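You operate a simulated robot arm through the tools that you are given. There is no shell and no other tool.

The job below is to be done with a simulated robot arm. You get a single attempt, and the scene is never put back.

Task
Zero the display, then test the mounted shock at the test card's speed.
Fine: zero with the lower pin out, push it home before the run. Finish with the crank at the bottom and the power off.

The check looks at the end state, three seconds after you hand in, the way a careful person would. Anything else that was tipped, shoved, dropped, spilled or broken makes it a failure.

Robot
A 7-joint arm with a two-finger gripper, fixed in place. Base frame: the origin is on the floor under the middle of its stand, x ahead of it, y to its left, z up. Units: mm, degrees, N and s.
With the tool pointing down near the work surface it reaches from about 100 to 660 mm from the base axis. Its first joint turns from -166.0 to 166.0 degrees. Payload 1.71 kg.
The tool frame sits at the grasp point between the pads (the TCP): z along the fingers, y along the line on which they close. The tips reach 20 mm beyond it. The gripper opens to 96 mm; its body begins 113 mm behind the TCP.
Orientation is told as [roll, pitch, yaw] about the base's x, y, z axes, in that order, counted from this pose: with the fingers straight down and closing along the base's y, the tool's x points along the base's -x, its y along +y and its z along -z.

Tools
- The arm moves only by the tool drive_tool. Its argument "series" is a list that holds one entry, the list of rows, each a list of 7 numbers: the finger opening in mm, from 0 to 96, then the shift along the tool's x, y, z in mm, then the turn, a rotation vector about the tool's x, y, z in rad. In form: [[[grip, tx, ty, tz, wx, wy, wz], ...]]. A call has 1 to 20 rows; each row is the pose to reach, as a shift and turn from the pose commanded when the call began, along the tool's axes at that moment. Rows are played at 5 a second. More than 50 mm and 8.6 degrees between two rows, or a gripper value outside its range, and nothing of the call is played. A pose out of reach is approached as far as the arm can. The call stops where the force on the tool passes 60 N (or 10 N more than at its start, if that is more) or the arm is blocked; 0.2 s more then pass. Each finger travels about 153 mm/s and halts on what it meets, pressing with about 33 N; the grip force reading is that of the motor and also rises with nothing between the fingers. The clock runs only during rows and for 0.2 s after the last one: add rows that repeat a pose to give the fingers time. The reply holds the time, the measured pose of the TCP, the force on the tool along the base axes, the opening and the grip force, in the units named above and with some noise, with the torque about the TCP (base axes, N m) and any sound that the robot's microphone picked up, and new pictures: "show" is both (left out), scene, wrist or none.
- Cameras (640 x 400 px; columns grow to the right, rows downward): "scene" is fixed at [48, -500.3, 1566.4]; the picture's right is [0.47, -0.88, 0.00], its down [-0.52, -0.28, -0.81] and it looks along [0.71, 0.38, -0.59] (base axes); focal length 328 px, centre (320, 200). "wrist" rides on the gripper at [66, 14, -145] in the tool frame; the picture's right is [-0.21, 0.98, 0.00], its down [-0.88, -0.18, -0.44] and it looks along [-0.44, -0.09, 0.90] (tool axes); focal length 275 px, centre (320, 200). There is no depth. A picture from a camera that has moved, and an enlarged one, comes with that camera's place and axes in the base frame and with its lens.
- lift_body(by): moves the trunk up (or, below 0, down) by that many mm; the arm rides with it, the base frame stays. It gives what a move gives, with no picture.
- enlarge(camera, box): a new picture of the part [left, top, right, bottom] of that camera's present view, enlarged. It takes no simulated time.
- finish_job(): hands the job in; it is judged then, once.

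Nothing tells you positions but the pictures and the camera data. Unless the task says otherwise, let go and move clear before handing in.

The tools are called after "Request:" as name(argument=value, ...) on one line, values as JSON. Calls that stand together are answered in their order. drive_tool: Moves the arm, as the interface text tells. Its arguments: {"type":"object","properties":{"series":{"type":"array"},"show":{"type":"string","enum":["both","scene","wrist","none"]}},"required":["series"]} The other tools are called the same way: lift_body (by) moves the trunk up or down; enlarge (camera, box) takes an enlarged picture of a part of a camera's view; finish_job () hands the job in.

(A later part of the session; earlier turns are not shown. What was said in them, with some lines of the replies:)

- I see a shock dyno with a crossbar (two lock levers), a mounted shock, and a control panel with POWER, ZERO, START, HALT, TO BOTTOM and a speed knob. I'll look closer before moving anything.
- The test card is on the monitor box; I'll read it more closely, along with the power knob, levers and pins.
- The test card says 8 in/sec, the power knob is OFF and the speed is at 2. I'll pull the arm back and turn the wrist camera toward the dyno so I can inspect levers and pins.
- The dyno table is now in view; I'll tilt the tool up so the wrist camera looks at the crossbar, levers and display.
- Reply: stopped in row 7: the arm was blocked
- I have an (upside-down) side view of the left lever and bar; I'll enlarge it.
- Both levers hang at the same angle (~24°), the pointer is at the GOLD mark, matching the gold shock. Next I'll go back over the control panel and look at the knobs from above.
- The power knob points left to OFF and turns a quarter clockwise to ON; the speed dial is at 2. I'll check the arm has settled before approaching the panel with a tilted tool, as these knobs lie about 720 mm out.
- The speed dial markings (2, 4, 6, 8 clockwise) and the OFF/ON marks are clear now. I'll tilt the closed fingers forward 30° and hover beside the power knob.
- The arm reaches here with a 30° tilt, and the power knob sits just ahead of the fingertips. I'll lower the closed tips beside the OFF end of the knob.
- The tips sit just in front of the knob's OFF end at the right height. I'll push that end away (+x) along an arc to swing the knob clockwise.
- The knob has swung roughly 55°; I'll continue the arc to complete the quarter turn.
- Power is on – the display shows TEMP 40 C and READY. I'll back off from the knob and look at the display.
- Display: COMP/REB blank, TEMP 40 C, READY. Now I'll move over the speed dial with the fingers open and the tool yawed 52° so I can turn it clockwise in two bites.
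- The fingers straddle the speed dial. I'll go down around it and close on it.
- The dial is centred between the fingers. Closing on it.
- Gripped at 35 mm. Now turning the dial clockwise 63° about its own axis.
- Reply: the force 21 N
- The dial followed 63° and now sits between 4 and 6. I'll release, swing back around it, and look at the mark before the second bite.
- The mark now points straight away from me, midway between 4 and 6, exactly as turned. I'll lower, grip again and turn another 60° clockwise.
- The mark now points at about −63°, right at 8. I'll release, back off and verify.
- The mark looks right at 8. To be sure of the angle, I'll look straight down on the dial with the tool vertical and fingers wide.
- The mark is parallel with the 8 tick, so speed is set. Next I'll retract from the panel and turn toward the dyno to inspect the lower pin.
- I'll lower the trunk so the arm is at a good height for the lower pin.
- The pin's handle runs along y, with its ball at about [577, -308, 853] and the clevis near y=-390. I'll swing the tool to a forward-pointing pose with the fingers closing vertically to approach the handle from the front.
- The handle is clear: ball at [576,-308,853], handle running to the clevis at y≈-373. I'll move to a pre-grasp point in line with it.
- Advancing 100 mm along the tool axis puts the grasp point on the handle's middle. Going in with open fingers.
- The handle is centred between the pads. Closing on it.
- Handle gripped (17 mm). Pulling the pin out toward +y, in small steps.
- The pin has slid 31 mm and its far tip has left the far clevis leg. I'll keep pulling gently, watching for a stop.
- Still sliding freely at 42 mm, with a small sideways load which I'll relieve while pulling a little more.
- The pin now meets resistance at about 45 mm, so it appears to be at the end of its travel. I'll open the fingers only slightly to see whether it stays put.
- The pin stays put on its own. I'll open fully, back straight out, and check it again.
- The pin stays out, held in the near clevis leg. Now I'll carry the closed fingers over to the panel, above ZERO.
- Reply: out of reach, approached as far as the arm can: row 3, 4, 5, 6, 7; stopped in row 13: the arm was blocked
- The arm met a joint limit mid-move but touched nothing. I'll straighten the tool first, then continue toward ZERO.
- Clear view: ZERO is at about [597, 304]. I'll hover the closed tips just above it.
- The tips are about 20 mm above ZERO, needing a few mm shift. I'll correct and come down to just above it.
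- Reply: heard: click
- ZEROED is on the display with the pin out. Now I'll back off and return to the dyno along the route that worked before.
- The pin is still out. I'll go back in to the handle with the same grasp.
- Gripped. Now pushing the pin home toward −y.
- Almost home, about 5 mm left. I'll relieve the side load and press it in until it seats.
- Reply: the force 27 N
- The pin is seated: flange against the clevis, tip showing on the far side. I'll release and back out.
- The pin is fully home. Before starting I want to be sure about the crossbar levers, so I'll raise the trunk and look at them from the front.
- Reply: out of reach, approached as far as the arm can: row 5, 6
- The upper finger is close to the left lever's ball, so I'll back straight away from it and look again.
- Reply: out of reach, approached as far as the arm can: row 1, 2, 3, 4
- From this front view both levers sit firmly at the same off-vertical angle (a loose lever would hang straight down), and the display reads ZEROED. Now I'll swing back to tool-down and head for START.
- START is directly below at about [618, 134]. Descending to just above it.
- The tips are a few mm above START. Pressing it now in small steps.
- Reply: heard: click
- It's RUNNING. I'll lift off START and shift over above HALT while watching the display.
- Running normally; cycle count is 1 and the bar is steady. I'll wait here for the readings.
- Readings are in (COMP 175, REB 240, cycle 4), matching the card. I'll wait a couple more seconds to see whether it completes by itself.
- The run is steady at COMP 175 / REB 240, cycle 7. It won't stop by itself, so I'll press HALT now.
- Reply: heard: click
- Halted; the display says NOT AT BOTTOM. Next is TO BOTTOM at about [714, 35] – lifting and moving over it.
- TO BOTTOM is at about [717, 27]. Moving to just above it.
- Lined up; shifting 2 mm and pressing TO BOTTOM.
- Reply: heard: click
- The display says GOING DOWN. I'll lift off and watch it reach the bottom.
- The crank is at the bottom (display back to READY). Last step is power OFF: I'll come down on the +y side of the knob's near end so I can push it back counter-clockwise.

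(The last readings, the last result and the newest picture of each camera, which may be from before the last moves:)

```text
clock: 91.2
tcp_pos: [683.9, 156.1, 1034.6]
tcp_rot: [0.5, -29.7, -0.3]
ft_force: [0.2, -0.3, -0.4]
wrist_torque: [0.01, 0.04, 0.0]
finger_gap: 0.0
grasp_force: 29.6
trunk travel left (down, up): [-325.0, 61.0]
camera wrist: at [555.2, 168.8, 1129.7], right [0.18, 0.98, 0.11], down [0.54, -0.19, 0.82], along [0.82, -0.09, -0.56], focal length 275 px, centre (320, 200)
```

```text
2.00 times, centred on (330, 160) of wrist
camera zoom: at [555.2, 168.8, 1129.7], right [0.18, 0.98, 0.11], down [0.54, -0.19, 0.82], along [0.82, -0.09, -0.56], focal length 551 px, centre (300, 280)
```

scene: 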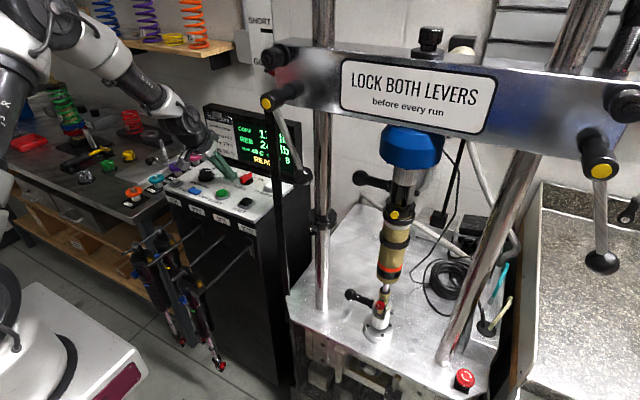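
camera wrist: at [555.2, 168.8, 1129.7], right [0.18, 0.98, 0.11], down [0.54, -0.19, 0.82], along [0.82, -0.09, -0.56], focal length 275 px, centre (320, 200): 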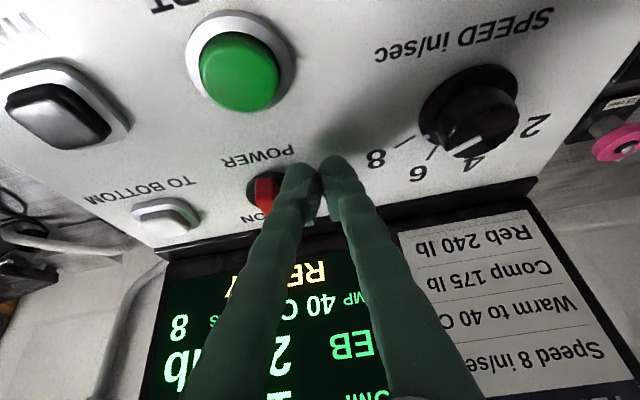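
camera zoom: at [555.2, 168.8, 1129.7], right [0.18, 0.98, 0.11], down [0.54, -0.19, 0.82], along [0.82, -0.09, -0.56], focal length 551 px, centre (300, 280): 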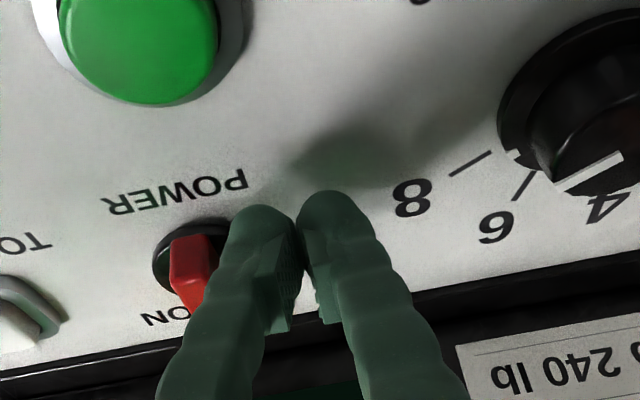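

The tips are beside the near end of the knob, on its +y side. Pushing that end toward −y to turn it counter-clockwise.

Request:
drive_tool(series=[[[0, 2.4, -6, 2.1, 0, 0, 0], [0, 3.5, -12, 2.1, 0, 0, 0], [0, 4.4, -17, 1.6, 0, 0, 0], [0, 4.4, -22, 1.6, 0, 0, 0]]], show="both")

Request:
enlarge(camera="scene", box=[190, 130, 290, 220])

Request:
enlarge(camera="wrist", box=[200, 60, 460, 260])

```text
clock: 92.2
tcp_pos: [680.1, 133.5, 1030.3]
tcp_rot: [0.6, -29.6, -0.4]
ft_force: [-1.1, -0.9, 0.0]
wrist_torque: [0.0, 0.01, -0.01]
finger_gap: 0.0
grasp_force: 29.1
trunk travel left (down, up): [-325.0, 61.0]
camera wrist: at [552.0, 146.0, 1125.9], right [0.18, 0.98, 0.11], down [0.54, -0.19, 0.82], along [0.82, -0.09, -0.56], focal length 275 px, centre (320, 200)
```

scene: 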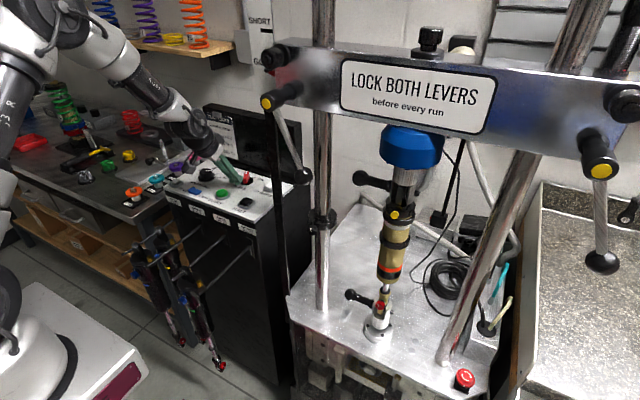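
wrist: 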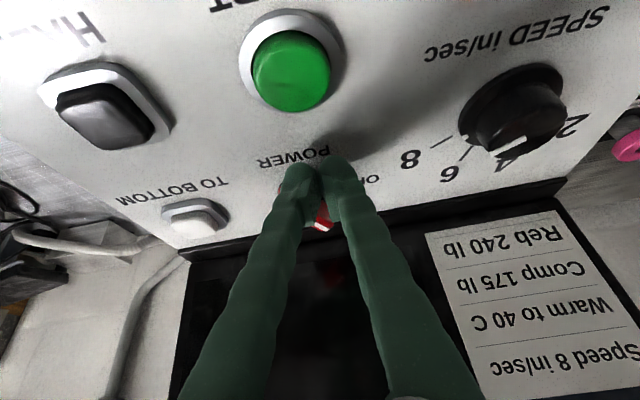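

```text
4.44 times, centred on (240, 175) of scene
camera zoom: at [48.0, -500.3, 1566.4], right [0.47, -0.88, 0.0], down [-0.52, -0.28, -0.81], along [0.71, 0.38, -0.59], focal length 1459 px, centre (676, 311)
```

zoom: 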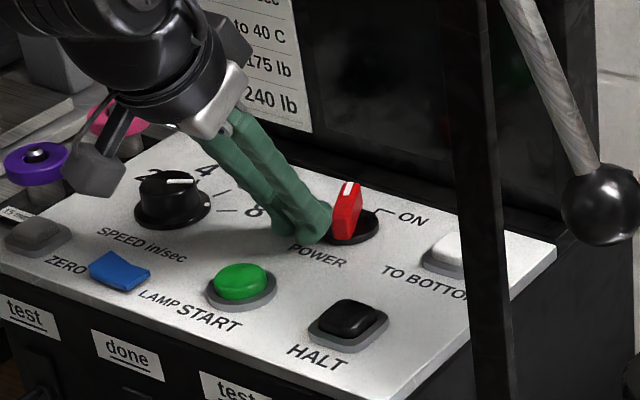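

```text
2.00 times, centred on (330, 160) of wrist
camera zoom: at [552.0, 146.0, 1125.9], right [0.18, 0.98, 0.11], down [0.54, -0.19, 0.82], along [0.82, -0.09, -0.56], focal length 551 px, centre (300, 280)
```

zoom: 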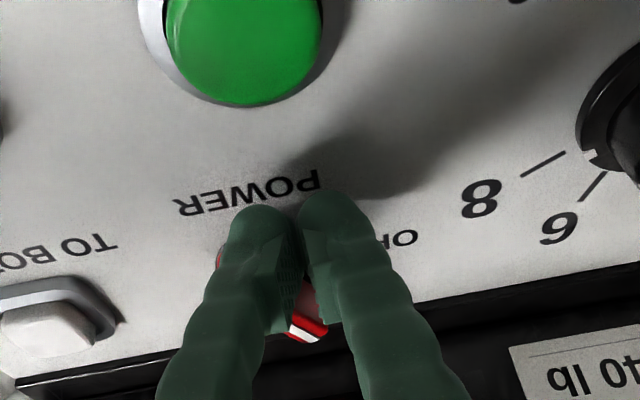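

The display has gone dark, so power is off; I'll push the knob the rest of the way so it points squarely at OFF.

Request:
drive_tool(series=[[[0, 0, -4, 0, 0, 0, 0], [0, -1.7, -5.5, 1, 0, 0, 0], [0, -3.5, -7, 2, 0, 0, 0], [0, -5.7, -9, 3.2, 0, 0, 0], [0, -7.8, -11.5, 4.4, 0, 0, 0], [0, -9.6, -14.5, 5.4, 0, 0, 0], [0, -10.4, -17, 5.9, 0, 0, 0], [0, -10.4, -17, 5.9, 0, 0, 0]]], show="both")

Request:
enlarge(camera="scene", box=[190, 130, 290, 220])

Request:
enlarge(camera="wrist", box=[200, 60, 460, 260])

```text
clock: 94.0
tcp_pos: [689.8, 120.4, 1030.8]
tcp_rot: [0.5, -29.4, -0.2]
ft_force: [-20.9, 10.1, -0.3]
wrist_torque: [0.05, 0.16, 0.14]
finger_gap: 6.0
grasp_force: 29.0
trunk travel left (down, up): [-325.0, 61.0]
camera wrist: at [561.8, 131.9, 1126.2], right [0.18, 0.98, 0.11], down [0.54, -0.19, 0.82], along [0.82, -0.09, -0.57], focal length 275 px, centre (320, 200)
```

scene: 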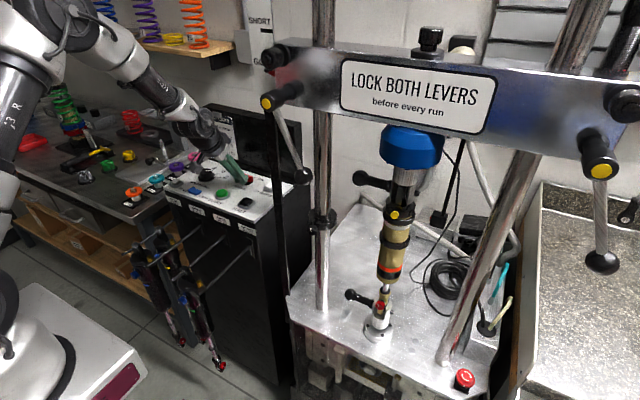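
wrist: 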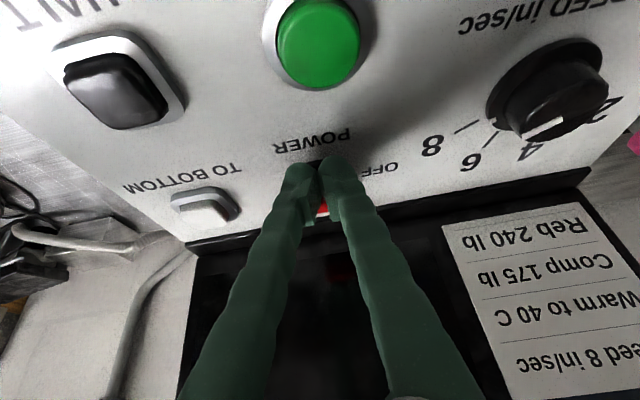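

```text
4.44 times, centred on (240, 175) of scene
camera zoom: at [48.0, -500.3, 1566.4], right [0.47, -0.88, 0.0], down [-0.52, -0.28, -0.81], along [0.71, 0.38, -0.59], focal length 1459 px, centre (676, 311)
```

zoom: 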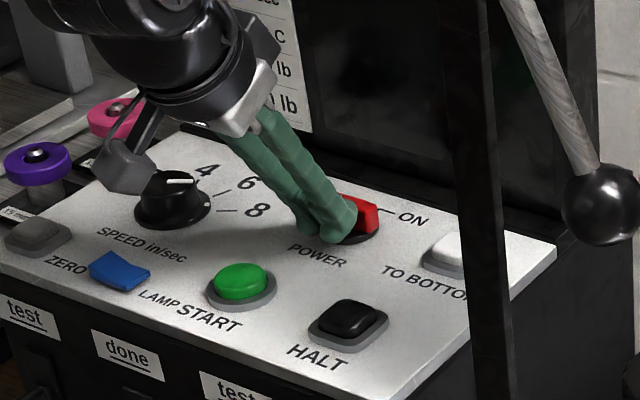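

```text
2.00 times, centred on (330, 160) of wrist
camera zoom: at [561.8, 131.9, 1126.2], right [0.18, 0.98, 0.11], down [0.54, -0.19, 0.82], along [0.82, -0.09, -0.57], focal length 551 px, centre (300, 280)
```

zoom: 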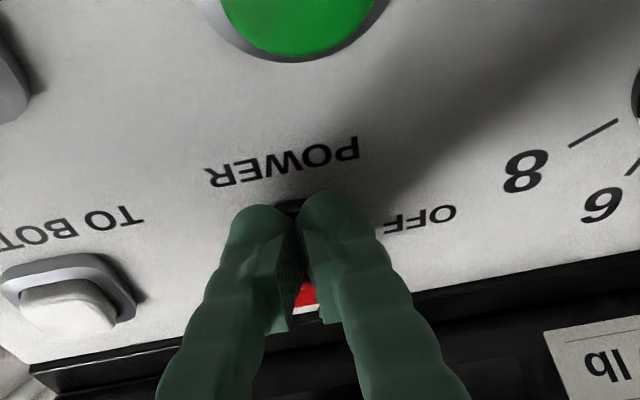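

The knob has been pushed with about 20 N against its stop. I'll back off and look at it.

Request:
drive_tool(series=[[[0, 8, 0, -4.5, 0, 0, 0], [0, 16, 0, -9, 0, 0, 0], [0, 10, 10, -40, 0, 0, 0], [0, 10, 30, -70, 0, 0, 0], [0, 10, 30, -70, 0, 0, 0]]], show="both")

Request:
enlarge(camera="scene", box=[190, 130, 290, 220])

Request:
enlarge(camera="wrist", box=[180, 60, 440, 260])

```text
clock: 95.2
tcp_pos: [652.5, 147.0, 1087.4]
tcp_rot: [0.6, -29.7, -0.4]
ft_force: [-0.1, -0.8, 0.1]
wrist_torque: [0.03, 0.01, 0.01]
finger_gap: 0.0
grasp_force: 29.7
trunk travel left (down, up): [-325.0, 61.0]
camera wrist: at [524.3, 158.3, 1182.7], right [0.18, 0.98, 0.11], down [0.54, -0.19, 0.82], along [0.82, -0.09, -0.56], focal length 275 px, centre (320, 200)
```

scene: 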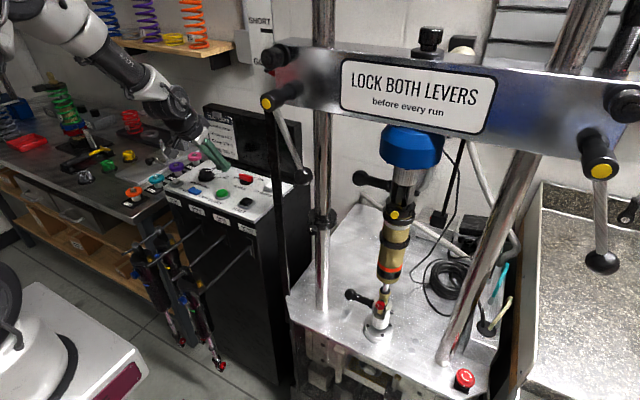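
wrist: 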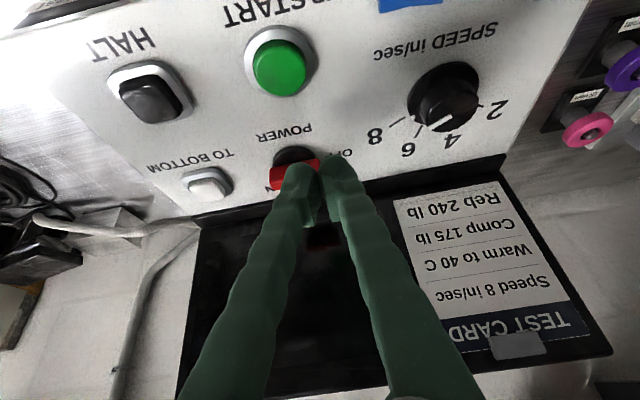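

```text
4.44 times, centred on (240, 175) of scene
camera zoom: at [48.0, -500.3, 1566.4], right [0.47, -0.88, 0.0], down [-0.52, -0.28, -0.81], along [0.71, 0.38, -0.59], focal length 1459 px, centre (676, 311)
```

zoom: 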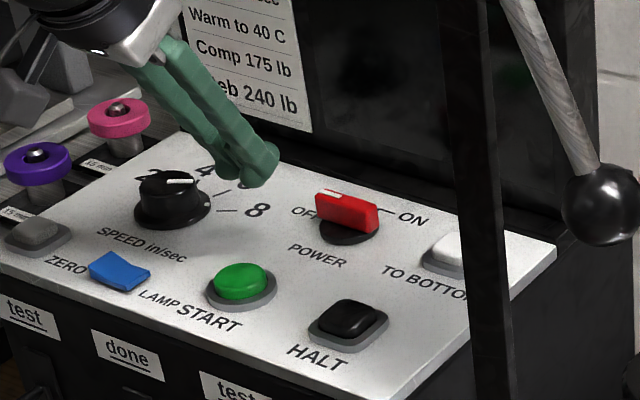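

```text
2.00 times, centred on (310, 160) of wrist
camera zoom: at [524.3, 158.3, 1182.7], right [0.18, 0.98, 0.11], down [0.54, -0.19, 0.82], along [0.82, -0.09, -0.56], focal length 551 px, centre (340, 280)
```

zoom: 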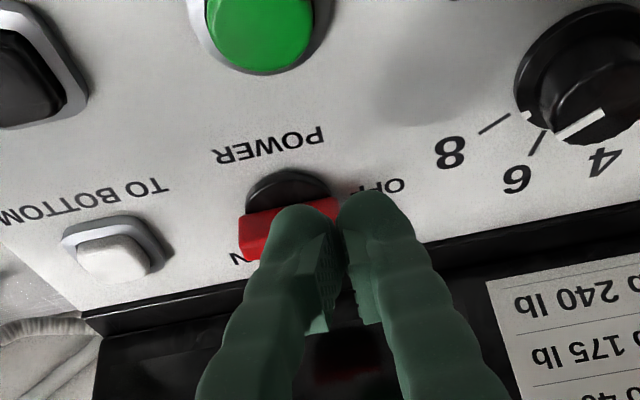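

The knob points squarely at OFF and the display is dark. Now I'll retract the arm clear of everything and do a final check.

Request:
drive_tool(series=[[[0, 0, 0, -40, 0, 0, 0], [0, -5, -2, -80, 0, 0.1, 0], [20, -10, -4, -120, 0, 0.2, 0], [50, -15, -6, -160, 0, 0.3, 0], [80, -20, -8, -200, 0, 0.41, 0], [96, -25, -10, -230, 0, 0.518, 0], [96, -25, -10, -230, 0, 0.518, 0], [96, -25, -10, -230, 0, 0.518, 0]]], show="both")

Request:
enlarge(camera="scene", box=[290, 160, 470, 360])

Request:
enlarge(camera="scene", box=[150, 100, 320, 240])

Request:
enlarge(camera="wrist", box=[200, 80, 480, 300])

```text
clock: 97.0
tcp_pos: [559.4, 135.2, 1302.3]
tcp_rot: [0.5, 0.1, 0.0]
ft_force: [-0.9, 0.5, 0.9]
wrist_torque: [0.02, 0.05, -0.01]
finger_gap: 96.1
grasp_force: 0.1
trunk travel left (down, up): [-325.0, 61.0]
camera wrist: at [493.9, 146.6, 1447.9], right [0.21, 0.98, 0.01], down [0.88, -0.19, 0.44], along [0.43, -0.08, -0.9], focal length 275 px, centre (320, 200)
```

scene: 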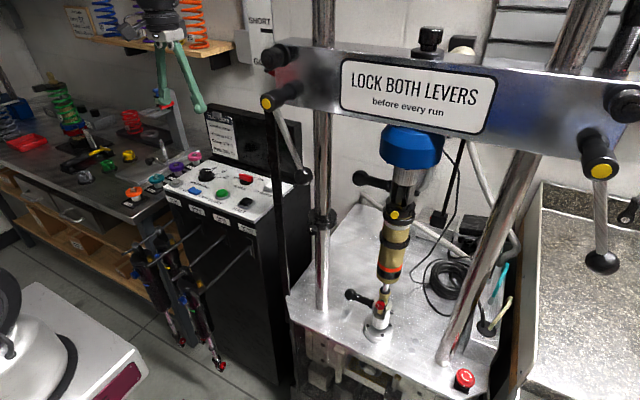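
wrist: 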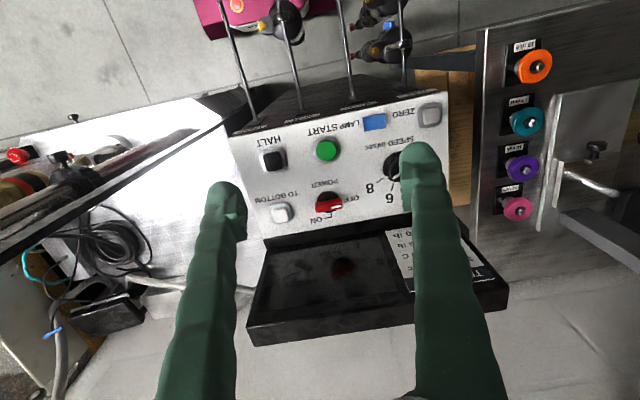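

```text
2.00 times, centred on (380, 260) of scene
camera zoom: at [48.0, -500.3, 1566.4], right [0.47, -0.88, 0.0], down [-0.52, -0.28, -0.81], along [0.71, 0.38, -0.59], focal length 657 px, centre (200, 80)
```

zoom: 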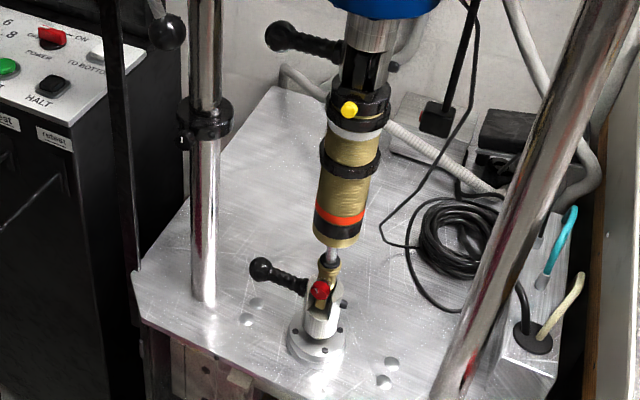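

```text
2.86 times, centred on (235, 170) of scene
camera zoom: at [48.0, -500.3, 1566.4], right [0.47, -0.88, 0.0], down [-0.52, -0.28, -0.81], along [0.71, 0.38, -0.59], focal length 938 px, centre (563, 286)
```

zoom: 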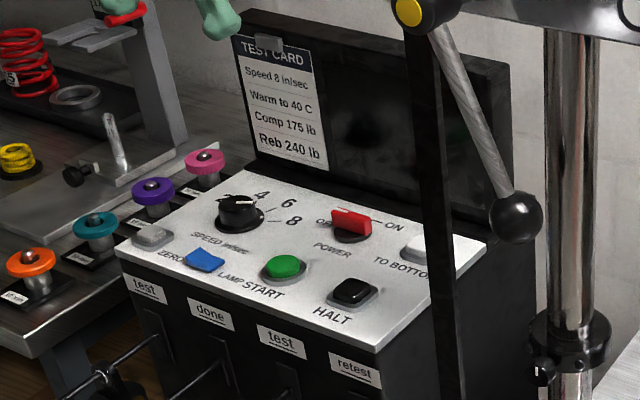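

```text
1.82 times, centred on (340, 190) of wrist
camera zoom: at [493.9, 146.6, 1447.9], right [0.21, 0.98, 0.01], down [0.88, -0.19, 0.44], along [0.43, -0.08, -0.9], focal length 500 px, centre (284, 218)
```

zoom: 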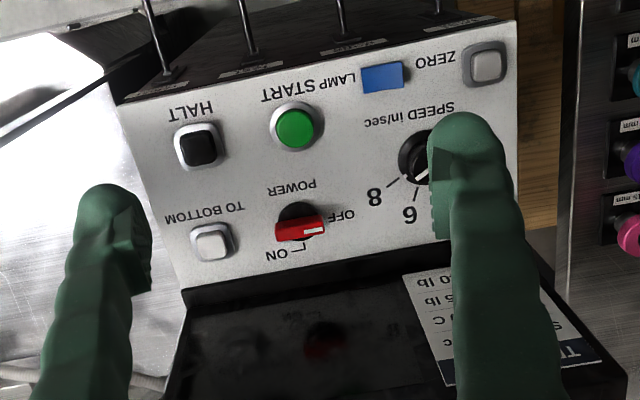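

Everything looks finished. The display was zeroed with the lower pin out, and the pin was pushed home before the run. The shock ran 8 cycles at 8 in/sec and gave the card's 175/240 lb. The crank is at the bottom, power is OFF, and the arm is clear. Handing in.

Request:
finish_job()

```text
The job is handed in.
```

The job is handed in. The display was zeroed with the lower pin out, and the pin was pushed fully home before the run.

- **Run:** the shock ran 8 cycles at the test card's 8 in/sec. The display was partly blocked, but the digits I could see match the card's 175 lb compression and 240 lb rebound.
- **End state:** I halted the run and sent the crank to the bottom, where the display went back to READY. The power knob is at OFF with the display dark, and the arm is open and clear.
- **Temperature:** it read 40 C, as the card asks, before I started the run. It briefly showed 45 C at the halt and then went back to 40 C.
- **Levers not tested:** the crossbar sign says to lock both levers before every run. I took them as locked because both sit at the same off-vertical angle and the bar stayed steady during the run, but I did not push on either one.

No contact with anything else showed in the readings or pictures. At one point a finger came within about 10 mm of the left lever's ball, and I backed away without touching it.
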